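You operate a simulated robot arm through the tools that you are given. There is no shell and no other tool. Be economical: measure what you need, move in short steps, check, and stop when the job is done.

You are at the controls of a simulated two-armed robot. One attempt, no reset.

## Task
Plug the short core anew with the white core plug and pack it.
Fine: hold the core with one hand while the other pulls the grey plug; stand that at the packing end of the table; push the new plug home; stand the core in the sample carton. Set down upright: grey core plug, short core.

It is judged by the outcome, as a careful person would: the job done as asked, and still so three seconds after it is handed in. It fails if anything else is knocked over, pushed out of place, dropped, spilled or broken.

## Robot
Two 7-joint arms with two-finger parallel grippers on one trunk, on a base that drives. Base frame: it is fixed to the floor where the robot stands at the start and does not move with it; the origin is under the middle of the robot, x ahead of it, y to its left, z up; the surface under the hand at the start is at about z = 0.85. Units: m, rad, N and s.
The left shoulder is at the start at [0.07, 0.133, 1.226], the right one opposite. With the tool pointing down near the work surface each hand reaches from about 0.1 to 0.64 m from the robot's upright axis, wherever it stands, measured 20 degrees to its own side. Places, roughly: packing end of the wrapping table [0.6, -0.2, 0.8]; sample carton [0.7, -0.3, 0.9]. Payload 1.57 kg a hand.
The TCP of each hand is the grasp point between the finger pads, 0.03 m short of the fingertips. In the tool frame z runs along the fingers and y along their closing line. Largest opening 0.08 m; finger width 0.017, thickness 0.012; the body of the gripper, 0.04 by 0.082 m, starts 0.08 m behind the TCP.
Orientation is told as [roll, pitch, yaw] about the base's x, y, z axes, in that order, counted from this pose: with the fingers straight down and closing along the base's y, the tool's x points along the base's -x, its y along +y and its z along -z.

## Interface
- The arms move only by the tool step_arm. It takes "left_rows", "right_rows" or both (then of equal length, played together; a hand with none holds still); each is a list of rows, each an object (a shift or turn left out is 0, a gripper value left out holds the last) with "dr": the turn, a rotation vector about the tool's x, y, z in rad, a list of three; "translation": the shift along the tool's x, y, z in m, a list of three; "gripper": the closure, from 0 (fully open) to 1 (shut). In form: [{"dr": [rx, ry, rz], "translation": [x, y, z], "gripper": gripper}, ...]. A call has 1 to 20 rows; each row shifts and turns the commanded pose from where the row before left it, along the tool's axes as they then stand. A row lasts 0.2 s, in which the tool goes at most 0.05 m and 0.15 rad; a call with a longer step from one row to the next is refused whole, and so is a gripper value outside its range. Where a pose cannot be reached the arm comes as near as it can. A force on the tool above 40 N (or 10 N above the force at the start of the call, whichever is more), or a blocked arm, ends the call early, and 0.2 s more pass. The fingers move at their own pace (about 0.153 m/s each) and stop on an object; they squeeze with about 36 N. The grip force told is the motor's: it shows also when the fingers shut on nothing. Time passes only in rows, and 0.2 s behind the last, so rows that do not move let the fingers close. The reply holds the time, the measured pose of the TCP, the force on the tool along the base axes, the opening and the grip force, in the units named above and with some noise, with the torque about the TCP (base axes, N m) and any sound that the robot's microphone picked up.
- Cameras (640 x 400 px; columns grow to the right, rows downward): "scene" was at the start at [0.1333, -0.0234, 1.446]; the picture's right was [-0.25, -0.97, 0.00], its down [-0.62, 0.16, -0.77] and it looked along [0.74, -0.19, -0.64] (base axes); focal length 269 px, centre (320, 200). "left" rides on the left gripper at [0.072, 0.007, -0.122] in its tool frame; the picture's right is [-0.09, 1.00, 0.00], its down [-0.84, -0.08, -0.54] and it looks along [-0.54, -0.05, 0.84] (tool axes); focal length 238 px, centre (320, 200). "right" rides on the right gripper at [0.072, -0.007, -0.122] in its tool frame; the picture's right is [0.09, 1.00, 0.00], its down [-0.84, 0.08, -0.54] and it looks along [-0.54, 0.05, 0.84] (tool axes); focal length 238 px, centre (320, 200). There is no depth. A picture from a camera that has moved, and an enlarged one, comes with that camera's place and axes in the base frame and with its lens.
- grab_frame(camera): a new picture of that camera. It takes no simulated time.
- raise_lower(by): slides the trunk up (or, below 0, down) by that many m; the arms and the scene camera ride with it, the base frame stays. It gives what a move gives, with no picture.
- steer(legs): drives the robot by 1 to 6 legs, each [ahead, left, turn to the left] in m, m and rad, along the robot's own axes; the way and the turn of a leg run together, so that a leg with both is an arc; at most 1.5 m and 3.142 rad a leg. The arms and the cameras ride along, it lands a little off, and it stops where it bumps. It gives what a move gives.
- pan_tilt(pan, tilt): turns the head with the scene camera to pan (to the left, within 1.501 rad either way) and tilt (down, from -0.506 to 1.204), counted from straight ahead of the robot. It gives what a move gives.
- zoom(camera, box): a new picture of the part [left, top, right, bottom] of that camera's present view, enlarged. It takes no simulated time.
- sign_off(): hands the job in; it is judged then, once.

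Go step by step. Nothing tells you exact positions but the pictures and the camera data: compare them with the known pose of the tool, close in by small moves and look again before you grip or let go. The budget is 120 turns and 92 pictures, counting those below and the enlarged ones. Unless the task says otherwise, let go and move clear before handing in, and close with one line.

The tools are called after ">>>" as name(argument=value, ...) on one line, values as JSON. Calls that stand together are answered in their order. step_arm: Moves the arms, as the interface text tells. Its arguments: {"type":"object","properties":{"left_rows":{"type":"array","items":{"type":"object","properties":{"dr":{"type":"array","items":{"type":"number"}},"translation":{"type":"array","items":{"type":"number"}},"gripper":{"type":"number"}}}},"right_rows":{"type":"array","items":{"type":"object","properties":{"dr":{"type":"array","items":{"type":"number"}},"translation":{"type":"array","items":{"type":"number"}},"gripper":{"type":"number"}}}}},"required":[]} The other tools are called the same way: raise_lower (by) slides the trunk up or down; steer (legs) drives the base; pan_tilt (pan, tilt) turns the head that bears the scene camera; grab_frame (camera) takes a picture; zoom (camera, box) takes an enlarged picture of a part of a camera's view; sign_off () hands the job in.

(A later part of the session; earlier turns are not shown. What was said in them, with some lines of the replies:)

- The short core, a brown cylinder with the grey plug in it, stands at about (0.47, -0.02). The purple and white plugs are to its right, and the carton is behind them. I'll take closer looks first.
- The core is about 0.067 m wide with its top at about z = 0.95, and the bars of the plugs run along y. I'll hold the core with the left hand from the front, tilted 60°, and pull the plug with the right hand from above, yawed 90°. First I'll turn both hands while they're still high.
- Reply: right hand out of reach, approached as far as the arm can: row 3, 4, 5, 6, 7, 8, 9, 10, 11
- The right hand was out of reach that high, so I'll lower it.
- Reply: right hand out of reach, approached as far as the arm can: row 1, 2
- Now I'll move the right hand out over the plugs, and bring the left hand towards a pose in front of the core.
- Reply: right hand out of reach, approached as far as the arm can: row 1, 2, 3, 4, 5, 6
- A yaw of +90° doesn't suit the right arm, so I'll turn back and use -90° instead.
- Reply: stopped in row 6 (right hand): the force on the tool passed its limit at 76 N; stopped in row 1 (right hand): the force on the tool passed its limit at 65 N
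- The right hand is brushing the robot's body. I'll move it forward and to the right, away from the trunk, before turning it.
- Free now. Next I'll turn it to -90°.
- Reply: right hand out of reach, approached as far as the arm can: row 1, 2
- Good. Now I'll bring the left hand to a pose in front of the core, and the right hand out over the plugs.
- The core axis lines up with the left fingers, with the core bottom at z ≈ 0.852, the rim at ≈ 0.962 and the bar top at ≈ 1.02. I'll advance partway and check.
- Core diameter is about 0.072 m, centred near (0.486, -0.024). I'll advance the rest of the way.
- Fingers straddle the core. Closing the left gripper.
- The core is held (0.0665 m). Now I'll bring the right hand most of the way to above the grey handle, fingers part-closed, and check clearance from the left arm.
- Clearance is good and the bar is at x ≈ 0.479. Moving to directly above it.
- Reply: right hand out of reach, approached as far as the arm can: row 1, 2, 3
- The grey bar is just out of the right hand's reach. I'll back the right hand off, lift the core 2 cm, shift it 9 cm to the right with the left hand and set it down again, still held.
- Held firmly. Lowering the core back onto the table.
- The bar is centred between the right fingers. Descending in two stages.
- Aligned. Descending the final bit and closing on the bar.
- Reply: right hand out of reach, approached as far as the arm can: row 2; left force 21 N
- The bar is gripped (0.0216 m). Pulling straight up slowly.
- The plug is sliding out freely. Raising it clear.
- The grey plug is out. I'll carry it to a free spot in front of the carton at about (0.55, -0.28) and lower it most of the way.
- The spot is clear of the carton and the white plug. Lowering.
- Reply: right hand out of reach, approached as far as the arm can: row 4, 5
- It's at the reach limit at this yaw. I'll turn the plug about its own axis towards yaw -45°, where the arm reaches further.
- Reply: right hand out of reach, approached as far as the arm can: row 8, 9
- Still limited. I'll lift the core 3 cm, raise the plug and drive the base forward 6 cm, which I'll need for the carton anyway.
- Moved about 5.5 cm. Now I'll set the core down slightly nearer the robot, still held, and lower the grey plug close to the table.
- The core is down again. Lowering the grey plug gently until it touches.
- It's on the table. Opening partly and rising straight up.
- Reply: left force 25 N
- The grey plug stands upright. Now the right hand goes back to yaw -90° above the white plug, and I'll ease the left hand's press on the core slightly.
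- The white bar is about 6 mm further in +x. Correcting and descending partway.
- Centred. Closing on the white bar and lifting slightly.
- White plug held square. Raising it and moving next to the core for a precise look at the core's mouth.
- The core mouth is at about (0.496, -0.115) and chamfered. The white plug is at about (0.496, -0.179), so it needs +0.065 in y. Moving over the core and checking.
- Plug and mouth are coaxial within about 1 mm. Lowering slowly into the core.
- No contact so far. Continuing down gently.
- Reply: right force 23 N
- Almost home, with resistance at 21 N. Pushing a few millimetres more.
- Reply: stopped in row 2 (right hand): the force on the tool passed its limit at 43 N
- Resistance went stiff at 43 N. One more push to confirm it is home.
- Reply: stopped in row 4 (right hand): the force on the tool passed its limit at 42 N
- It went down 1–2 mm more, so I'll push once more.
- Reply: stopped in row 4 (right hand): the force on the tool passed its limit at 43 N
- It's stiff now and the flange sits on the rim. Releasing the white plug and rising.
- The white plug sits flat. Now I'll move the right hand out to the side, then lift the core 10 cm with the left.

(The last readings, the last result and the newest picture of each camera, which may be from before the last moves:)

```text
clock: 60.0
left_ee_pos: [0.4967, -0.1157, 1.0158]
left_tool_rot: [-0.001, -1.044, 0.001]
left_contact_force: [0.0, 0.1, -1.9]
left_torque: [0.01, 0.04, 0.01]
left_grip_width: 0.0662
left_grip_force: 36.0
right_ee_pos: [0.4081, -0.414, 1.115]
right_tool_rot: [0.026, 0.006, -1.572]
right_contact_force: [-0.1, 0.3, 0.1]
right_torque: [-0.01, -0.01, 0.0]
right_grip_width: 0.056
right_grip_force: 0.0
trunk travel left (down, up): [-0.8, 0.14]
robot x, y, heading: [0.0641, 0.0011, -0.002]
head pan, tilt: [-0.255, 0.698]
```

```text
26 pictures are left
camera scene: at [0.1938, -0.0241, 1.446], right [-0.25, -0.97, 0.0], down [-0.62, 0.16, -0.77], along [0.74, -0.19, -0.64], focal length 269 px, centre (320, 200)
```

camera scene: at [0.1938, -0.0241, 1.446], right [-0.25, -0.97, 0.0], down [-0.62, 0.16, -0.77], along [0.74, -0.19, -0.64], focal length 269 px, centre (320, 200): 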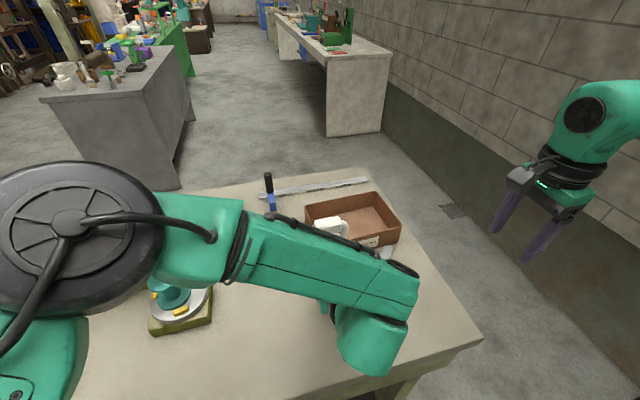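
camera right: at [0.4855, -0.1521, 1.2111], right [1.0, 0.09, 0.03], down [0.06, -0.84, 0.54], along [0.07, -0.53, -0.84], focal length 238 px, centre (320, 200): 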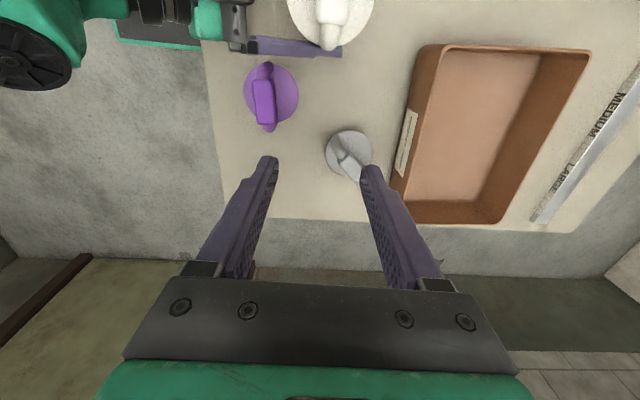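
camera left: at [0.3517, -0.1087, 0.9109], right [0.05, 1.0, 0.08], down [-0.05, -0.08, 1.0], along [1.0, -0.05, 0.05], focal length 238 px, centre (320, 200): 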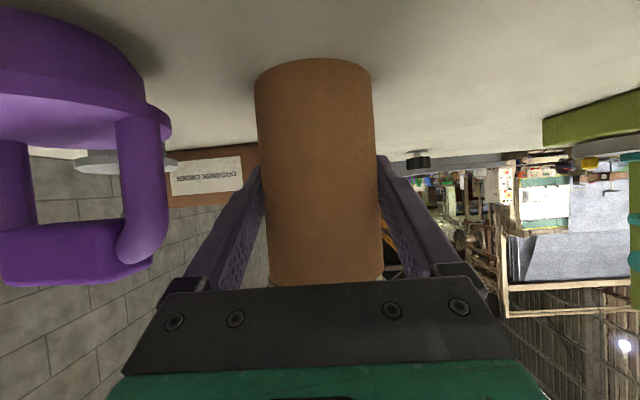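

The core is lifted. Moving it over to y = -0.205 and forward towards the carton.

>>> step_arm(left_rows=[{"translation": [0, -0.03, 0]}, {"translation": [0, -0.03, 0]}, {"translation": [0, -0.03, 0]}, {"translation": [-0.0125, 0, 0.0217]}, {"translation": [-0.0125, 0, 0.0217]}, {"translation": [-0.0125, 0, 0.0217]}, {"translation": [-0.0125, 0, 0.0217]}, {}])

>>> grab_frame(camera="left")

```text
clock: 61.8
left_ee_pos: [0.596, -0.2034, 1.0141]
left_tool_rot: [-0.004, -1.043, 0.002]
left_contact_force: [-0.2, -0.2, -2.0]
left_torque: [0.0, 0.0, -0.03]
left_grip_width: 0.0664
left_grip_force: 36.3
right_ee_pos: [0.4069, -0.4153, 1.1144]
right_tool_rot: [0.026, 0.008, -1.572]
right_contact_force: [-0.5, -0.6, -0.2]
right_torque: [-0.02, -0.02, 0.0]
right_grip_width: 0.0559
right_grip_force: 0.0
trunk travel left (down, up): [-0.8, 0.14]
robot x, y, heading: [0.0575, 0.0005, 0.001]
head pan, tilt: [-0.255, 0.698]
```

```text
25 pictures are left
camera left: at [0.4559, -0.1964, 1.0146], right [0.05, 1.0, 0.08], down [-0.05, -0.08, 1.0], along [1.0, -0.05, 0.04], focal length 238 px, centre (320, 200)
```

left: 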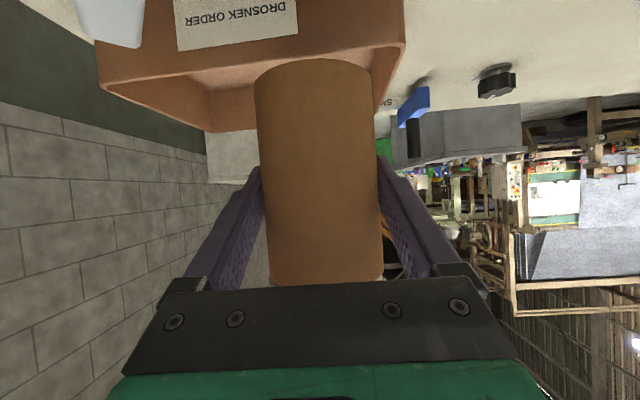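

Reach is fine. The carton rim is at z ≈ 0.92. Moving forward over the carton.

>>> step_arm(left_rows=[{"translation": [-0.0125, 0, 0.0217]}, {"translation": [-0.0125, 0, 0.0217]}, {"translation": [-0.0125, -0.002, 0.0217]}, {"translation": [-0.011, 0, 0.019]}, {}])

>>> grab_frame(camera="left")

>>> grab_frame(camera="scene")

```text
clock: 63.0
left_ee_pos: [0.6755, -0.1693, 1.0216]
left_tool_rot: [-0.004, -1.045, 0.002]
left_contact_force: [0.3, 0.3, -2.0]
left_torque: [-0.01, -0.03, -0.01]
left_grip_width: 0.0662
left_grip_force: 35.5
left hand out of reach, approached as far as the arm can: row 1, 2, 3, 4
right_ee_pos: [0.4081, -0.4153, 1.1155]
right_tool_rot: [0.026, 0.006, -1.573]
right_contact_force: [-0.5, 0.7, 0.3]
right_torque: [-0.01, 0.02, 0.01]
right_grip_width: 0.0562
right_grip_force: 0.0
trunk travel left (down, up): [-0.8, 0.14]
robot x, y, heading: [0.0601, 0.0004, -0.005]
head pan, tilt: [-0.255, 0.698]
```

```text
24 pictures are left
camera left: at [0.5346, -0.1632, 1.0209], right [0.05, 1.0, 0.08], down [-0.05, -0.08, 1.0], along [1.0, -0.05, 0.04], focal length 238 px, centre (320, 200)
```

left: 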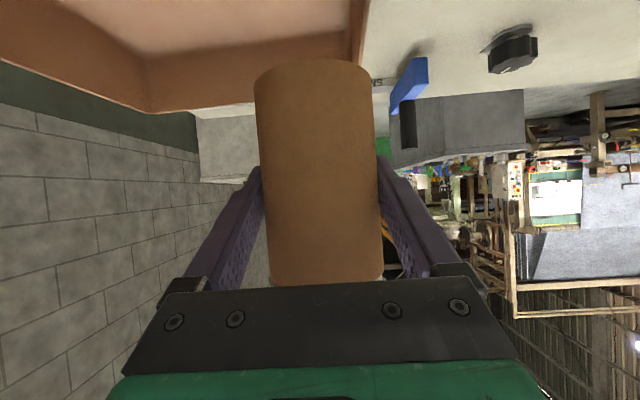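

```text
23 pictures are left
camera scene: at [0.1935, -0.0242, 1.446], right [-0.25, -0.97, 0.0], down [-0.62, 0.16, -0.77], along [0.74, -0.19, -0.64], focal length 269 px, centre (320, 200)
```

scene: 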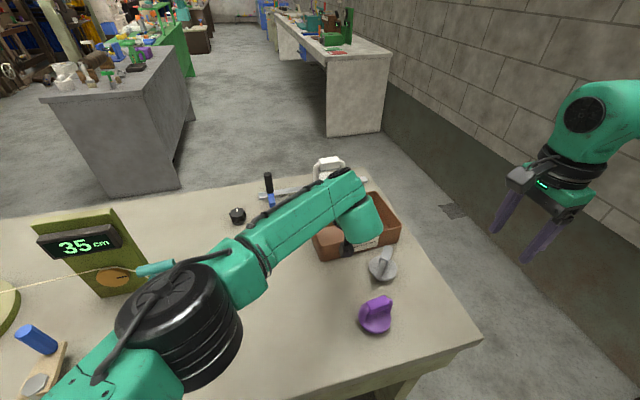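

The left arm is at its reach limit. With the core held clear above everything, I'll shift the base to the right and slightly forward.

>>> steer(legs=[[0, -0.15, 0], [0.04, 0, 0]])

>>> grab_frame(camera="scene")

```text
clock: 64.8
left_ee_pos: [0.7073, -0.3195, 1.0259]
left_tool_rot: [-0.007, -1.05, 0.004]
left_contact_force: [-0.9, 0.3, -1.7]
left_torque: [-0.05, -0.02, -0.01]
left_grip_width: 0.0663
left_grip_force: 36.0
right_ee_pos: [0.4392, -0.5628, 1.1182]
right_tool_rot: [0.034, 0.005, -1.573]
right_contact_force: [-1.1, 0.0, 0.7]
right_torque: [-0.02, -0.06, -0.02]
right_grip_width: 0.056
right_grip_force: 0.1
trunk travel left (down, up): [-0.8, 0.14]
robot x, y, heading: [0.0994, -0.1499, -0.006]
head pan, tilt: [-0.255, 0.698]
```

```text
22 pictures are left
camera scene: at [0.2245, -0.1717, 1.4469], right [-0.25, -0.97, 0.0], down [-0.62, 0.16, -0.77], along [0.74, -0.2, -0.64], focal length 269 px, centre (320, 200)
```

scene: 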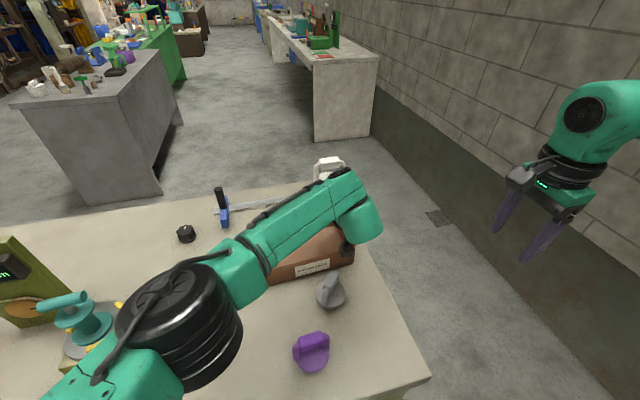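

Now I'll bring the core to (0.70, -0.207) above the carton.

>>> step_arm(left_rows=[{"translation": [0.003, 0.028, -0.005]}, {"translation": [0.002, 0.028, -0.0035]}, {"translation": [0.002, 0.028, -0.0035]}, {"translation": [0, 0.028, 0]}, {}])

>>> grab_frame(camera="left")

>>> grab_frame(camera="scene")

```text
clock: 66.0
left_ee_pos: [0.6981, -0.2066, 1.0219]
left_tool_rot: [-0.004, -1.043, 0.001]
left_contact_force: [-0.4, -0.1, -2.2]
left_torque: [-0.01, 0.01, 0.0]
left_grip_width: 0.0661
left_grip_force: 36.5
right_ee_pos: [0.4445, -0.5649, 1.1157]
right_tool_rot: [0.029, 0.007, -1.57]
right_contact_force: [-0.1, -0.4, 0.7]
right_torque: [0.0, -0.02, 0.01]
right_grip_width: 0.0561
right_grip_force: 0.0
trunk travel left (down, up): [-0.8, 0.14]
robot x, y, heading: [0.0968, -0.1459, -0.004]
head pan, tilt: [-0.255, 0.698]
```

```text
21 pictures are left
camera left: at [0.5585, -0.1997, 1.0213], right [0.05, 1.0, 0.08], down [-0.05, -0.08, 1.0], along [1.0, -0.05, 0.04], focal length 238 px, centre (320, 200)
```

left: 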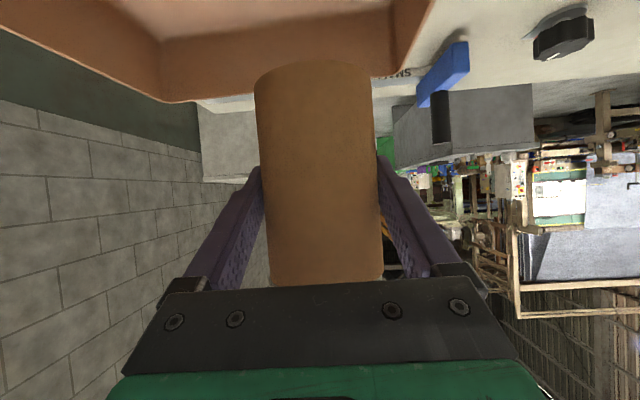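

```text
20 pictures are left
camera scene: at [0.2317, -0.1737, 1.4461], right [-0.25, -0.97, 0.0], down [-0.62, 0.16, -0.77], along [0.74, -0.19, -0.64], focal length 269 px, centre (320, 200)
```

scene: 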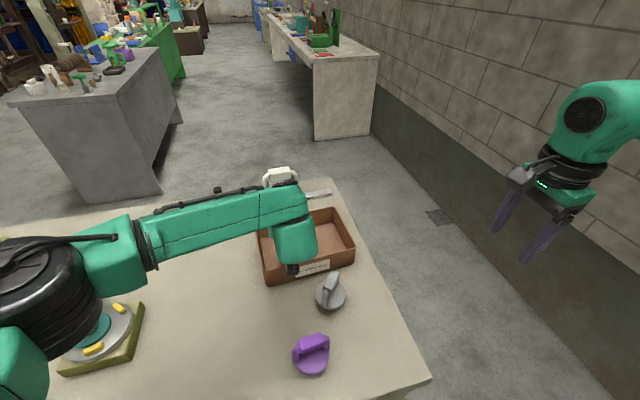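

Positioned well inside the carton walls. Lowering most of the way.

>>> step_arm(left_rows=[{"translation": [0.0187, -0.003, 0.0108]}, {"translation": [0.0187, -0.002, 0.0108]}, {"translation": [0.0187, 0, 0.0108]}, {"translation": [0.0147, 0, 0.0085]}, {}])

>>> grab_frame(camera="left")

>>> zoom(camera="scene", box=[220, 150, 380, 310])

```text
clock: 67.2
left_ee_pos: [0.6986, -0.2119, 0.9377]
left_tool_rot: [-0.004, -1.043, 0.001]
left_contact_force: [0.2, -0.1, -2.8]
left_torque: [0.0, 0.0, 0.01]
left_grip_width: 0.0659
left_grip_force: 36.4
right_ee_pos: [0.4463, -0.5652, 1.1163]
right_tool_rot: [0.027, 0.005, -1.575]
right_contact_force: [-0.2, -0.2, 1.1]
right_torque: [0.02, 0.01, 0.0]
right_grip_width: 0.0559
right_grip_force: 0.0
trunk travel left (down, up): [-0.8, 0.14]
robot x, y, heading: [0.0988, -0.1511, -0.002]
head pan, tilt: [-0.255, 0.698]
```

```text
19 pictures are left
camera left: at [0.5594, -0.2051, 0.9379], right [0.05, 1.0, 0.08], down [-0.05, -0.08, 1.0], along [1.0, -0.05, 0.04], focal length 238 px, centre (320, 200)
```

left: 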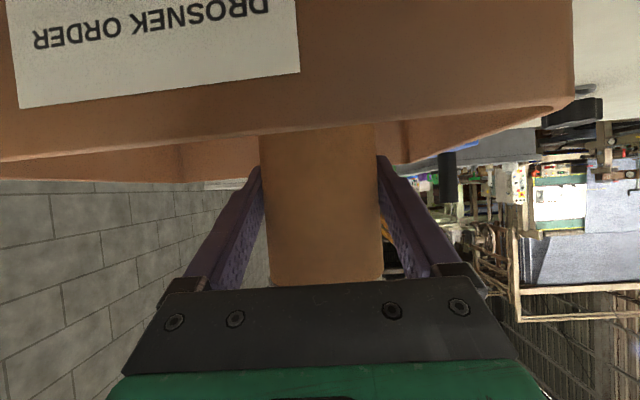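

```text
2.50 times, centred on (300, 230) of scene
camera zoom: at [0.2323, -0.1733, 1.446], right [-0.25, -0.97, 0.0], down [-0.62, 0.16, -0.77], along [0.74, -0.19, -0.64], focal length 673 px, centre (370, 125)
```

zoom: 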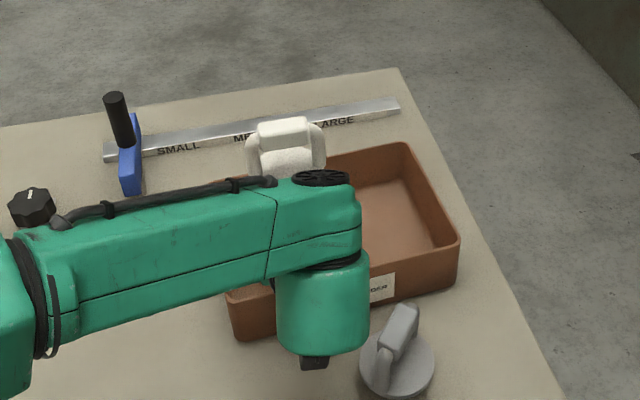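

The core is inside the carton and clear of its walls. Lowering gently to contact.

>>> step_arm(left_rows=[{"translation": [0.0043, 0, 0.0025]}, {"translation": [0.0043, 0, 0.0025]}, {"translation": [0.0035, 0, 0.002]}, {"translation": [0.0026, 0, 0.0015]}, {"translation": [0.0017, 0, 0.001]}])

```text
clock: 68.4
left_ee_pos: [0.6994, -0.2135, 0.92]
left_tool_rot: [-0.004, -1.044, 0.003]
left_contact_force: [-0.2, 0.4, -1.4]
left_torque: [0.0, 0.03, -0.01]
left_grip_width: 0.0661
left_grip_force: 36.4
right_ee_pos: [0.4457, -0.5641, 1.1143]
right_tool_rot: [0.027, 0.005, -1.571]
right_contact_force: [0.9, 0.3, -0.1]
right_torque: [0.0, -0.03, -0.02]
right_grip_width: 0.0562
right_grip_force: 0.1
trunk travel left (down, up): [-0.8, 0.14]
robot x, y, heading: [0.1023, -0.1537, -0.003]
head pan, tilt: [-0.255, 0.698]
```

>>> step_arm(left_rows=[{"translation": [0.0017, 0, 0.001]}, {"translation": [0.0017, 0, 0.001]}, {"translation": [0.0009, 0, 0.0005]}, {}])

```text
clock: 69.4
left_ee_pos: [0.6997, -0.2133, 0.9168]
left_tool_rot: [-0.003, -1.042, 0.002]
left_contact_force: [-0.6, -0.6, -0.4]
left_torque: [-0.03, -0.01, 0.01]
left_grip_width: 0.0664
left_grip_force: 35.8
right_ee_pos: [0.4459, -0.5647, 1.1155]
right_tool_rot: [0.028, 0.008, -1.573]
right_contact_force: [-0.2, 0.3, -0.4]
right_torque: [0.04, 0.01, -0.02]
right_grip_width: 0.0561
right_grip_force: 0.0
trunk travel left (down, up): [-0.8, 0.14]
robot x, y, heading: [0.0992, -0.1491, -0.004]
head pan, tilt: [-0.255, 0.698]
```

Nearly touching now. A touch more.

>>> step_arm(left_rows=[{"translation": [0.0009, 0, 0.0005]}, {"translation": [0.0009, 0, 0.0005]}, {}])

```text
clock: 70.2
left_ee_pos: [0.6996, -0.2138, 0.9162]
left_tool_rot: [-0.003, -1.049, 0.0]
left_contact_force: [2.8, -1.1, 11.2]
left_torque: [0.02, 0.15, 0.04]
left_grip_width: 0.0662
left_grip_force: 35.8
right_ee_pos: [0.4446, -0.5633, 1.1156]
right_tool_rot: [0.028, 0.004, -1.572]
right_contact_force: [0.3, -0.6, 0.5]
right_torque: [0.0, 0.0, 0.02]
right_grip_width: 0.0559
right_grip_force: 0.0
trunk travel left (down, up): [-0.8, 0.14]
robot x, y, heading: [0.1012, -0.145, -0.003]
head pan, tilt: [-0.255, 0.698]
```

It's on the carton floor. Opening and retreating back along the fingers.

>>> step_arm(left_rows=[{"gripper": 0.0}, {}, {"translation": [0, 0, -0.01]}, {"translation": [0, 0, -0.02]}, {"translation": [0, 0, -0.025]}, {"translation": [0, 0, -0.03]}, {"translation": [0, 0, -0.03]}, {"translation": [0, 0, -0.03]}, {}])

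>>> grab_frame(camera="left")

>>> zoom(camera="scene", box=[220, 150, 380, 310])

```text
clock: 72.2
left_ee_pos: [0.5742, -0.2112, 0.9863]
left_tool_rot: [-0.004, -1.043, 0.002]
left_contact_force: [0.1, 0.1, -0.8]
left_torque: [0.04, -0.01, -0.01]
left_grip_width: 0.08
left_grip_force: 0.0
right_ee_pos: [0.4457, -0.5651, 1.1159]
right_tool_rot: [0.026, 0.005, -1.574]
right_contact_force: [-0.5, -0.1, 0.8]
right_torque: [-0.01, 0.02, 0.02]
right_grip_width: 0.056
right_grip_force: 0.0
trunk travel left (down, up): [-0.8, 0.14]
robot x, y, heading: [0.1013, -0.1486, -0.001]
head pan, tilt: [-0.255, 0.698]
```

```text
17 pictures are left
camera left: at [0.4333, -0.2051, 0.9861], right [0.05, 1.0, 0.08], down [-0.05, -0.08, 1.0], along [1.0, -0.05, 0.04], focal length 238 px, centre (320, 200)
```

left: 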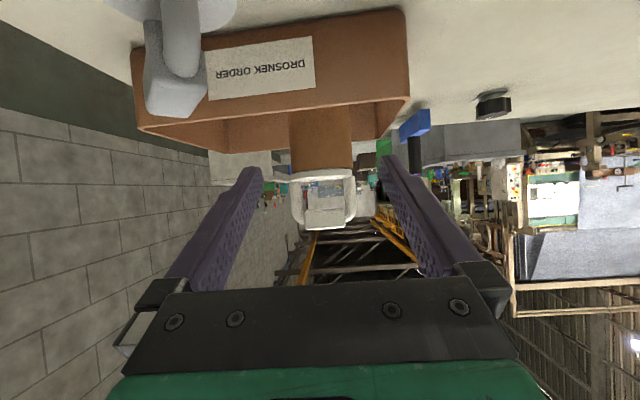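

```text
2.50 times, centred on (300, 230) of scene
camera zoom: at [0.2325, -0.1732, 1.446], right [-0.25, -0.97, 0.0], down [-0.62, 0.16, -0.77], along [0.74, -0.19, -0.64], focal length 673 px, centre (370, 125)
```

zoom: 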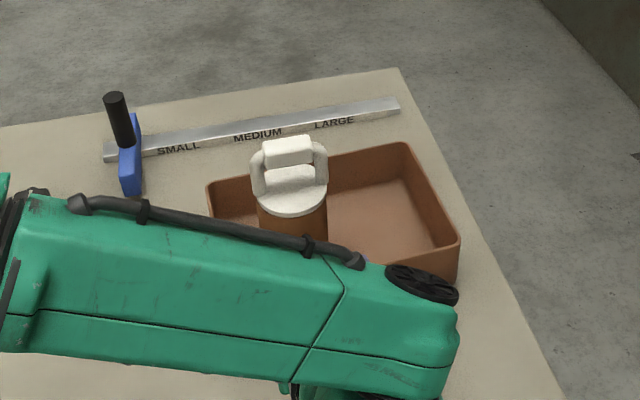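

Core stands in the carton. A close look will show whether the plug is seated.

>>> zoom(camera="left", box=[270, 120, 380, 240])

>>> zoom(camera="scene", box=[270, 175, 320, 220])

```text
3.33 times, centred on (325, 180) of left
camera zoom: at [0.4333, -0.2051, 0.9861], right [0.05, 1.0, 0.08], down [-0.05, -0.08, 1.0], along [1.0, -0.05, 0.04], focal length 794 px, centre (303, 267)
```

zoom: 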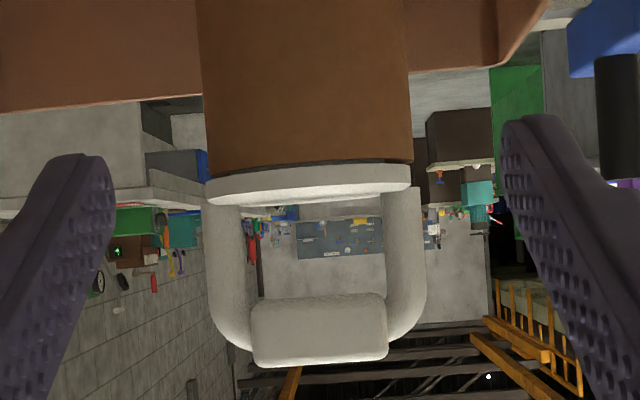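

```text
8.89 times, centred on (295, 198) of scene
camera zoom: at [0.2325, -0.1732, 1.446], right [-0.25, -0.97, 0.0], down [-0.62, 0.16, -0.77], along [0.74, -0.19, -0.64], focal length 2392 px, centre (542, 222)
```

zoom: 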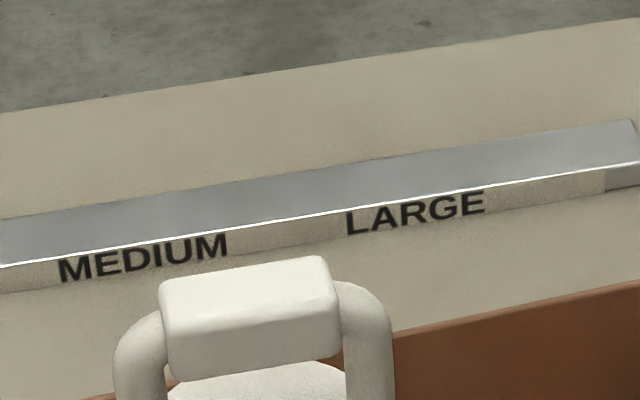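

The white flange sits flush and level on the core. I'll back both hands clear and take a final look.

>>> step_arm(left_rows=[{"translation": [-0.01, 0.0, -0.03]}, {"translation": [-0.015, 0.01, -0.03]}, {"translation": [-0.015, 0.02, -0.03]}, {"translation": [0, 0.04, -0.01]}, {"translation": [0, 0.04, 0]}, {"translation": [0, 0.04, 0]}, {}])

>>> grab_frame(camera="scene")

```text
clock: 73.8
left_ee_pos: [0.509, -0.065, 1.0691]
left_tool_rot: [-0.003, -1.042, 0.002]
left_contact_force: [-0.3, -0.2, 0.6]
left_torque: [0.01, 0.01, -0.01]
left_grip_width: 0.08
left_grip_force: 0.1
right_ee_pos: [0.4454, -0.5656, 1.1136]
right_tool_rot: [0.028, 0.007, -1.571]
right_contact_force: [-0.3, -0.5, -0.3]
right_torque: [0.02, 0.01, 0.03]
right_grip_width: 0.0561
right_grip_force: 0.0
trunk travel left (down, up): [-0.8, 0.14]
robot x, y, heading: [0.1007, -0.1515, -0.004]
head pan, tilt: [-0.255, 0.698]
```

```text
13 pictures are left
camera scene: at [0.2321, -0.1741, 1.446], right [-0.25, -0.97, 0.0], down [-0.62, 0.16, -0.77], along [0.74, -0.19, -0.64], focal length 269 px, centre (320, 200)
```

scene: 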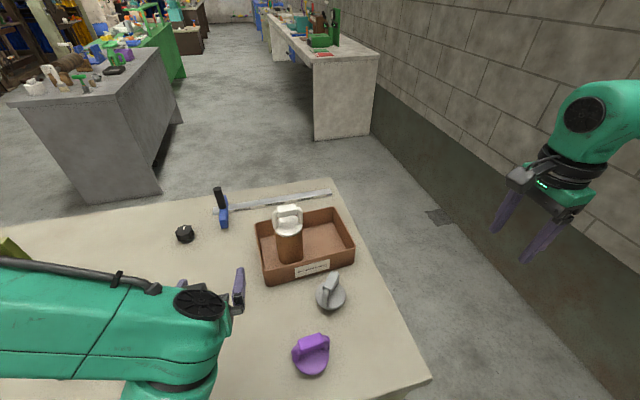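

>>> zoom(camera="scene", box=[240, 190, 370, 320])

```text
3.08 times, centred on (305, 255) of scene
camera zoom: at [0.2321, -0.1741, 1.446], right [-0.25, -0.97, 0.0], down [-0.62, 0.16, -0.77], along [0.74, -0.19, -0.64], focal length 828 px, centre (366, 31)
```

zoom: 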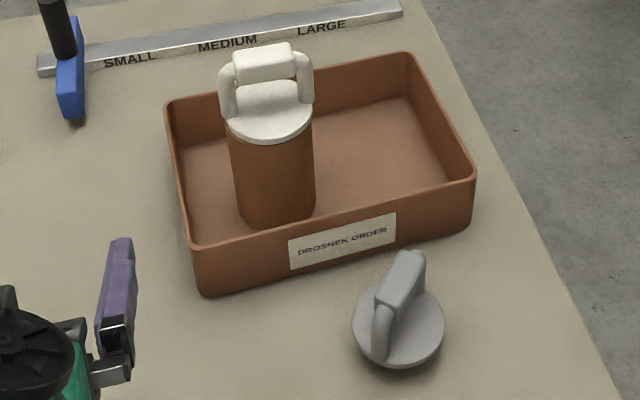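

The core stands upright in the carton with the white plug home. The grey plug stands upright in front of the carton, and nothing else is out of place.

>>> sign_off()

```text
The job is handed in.
```

The short core now has the white plug pushed home and stands upright in the sample carton. The grey plug stands upright at the packing end of the table, just in front of the carton, and nothing else was disturbed.
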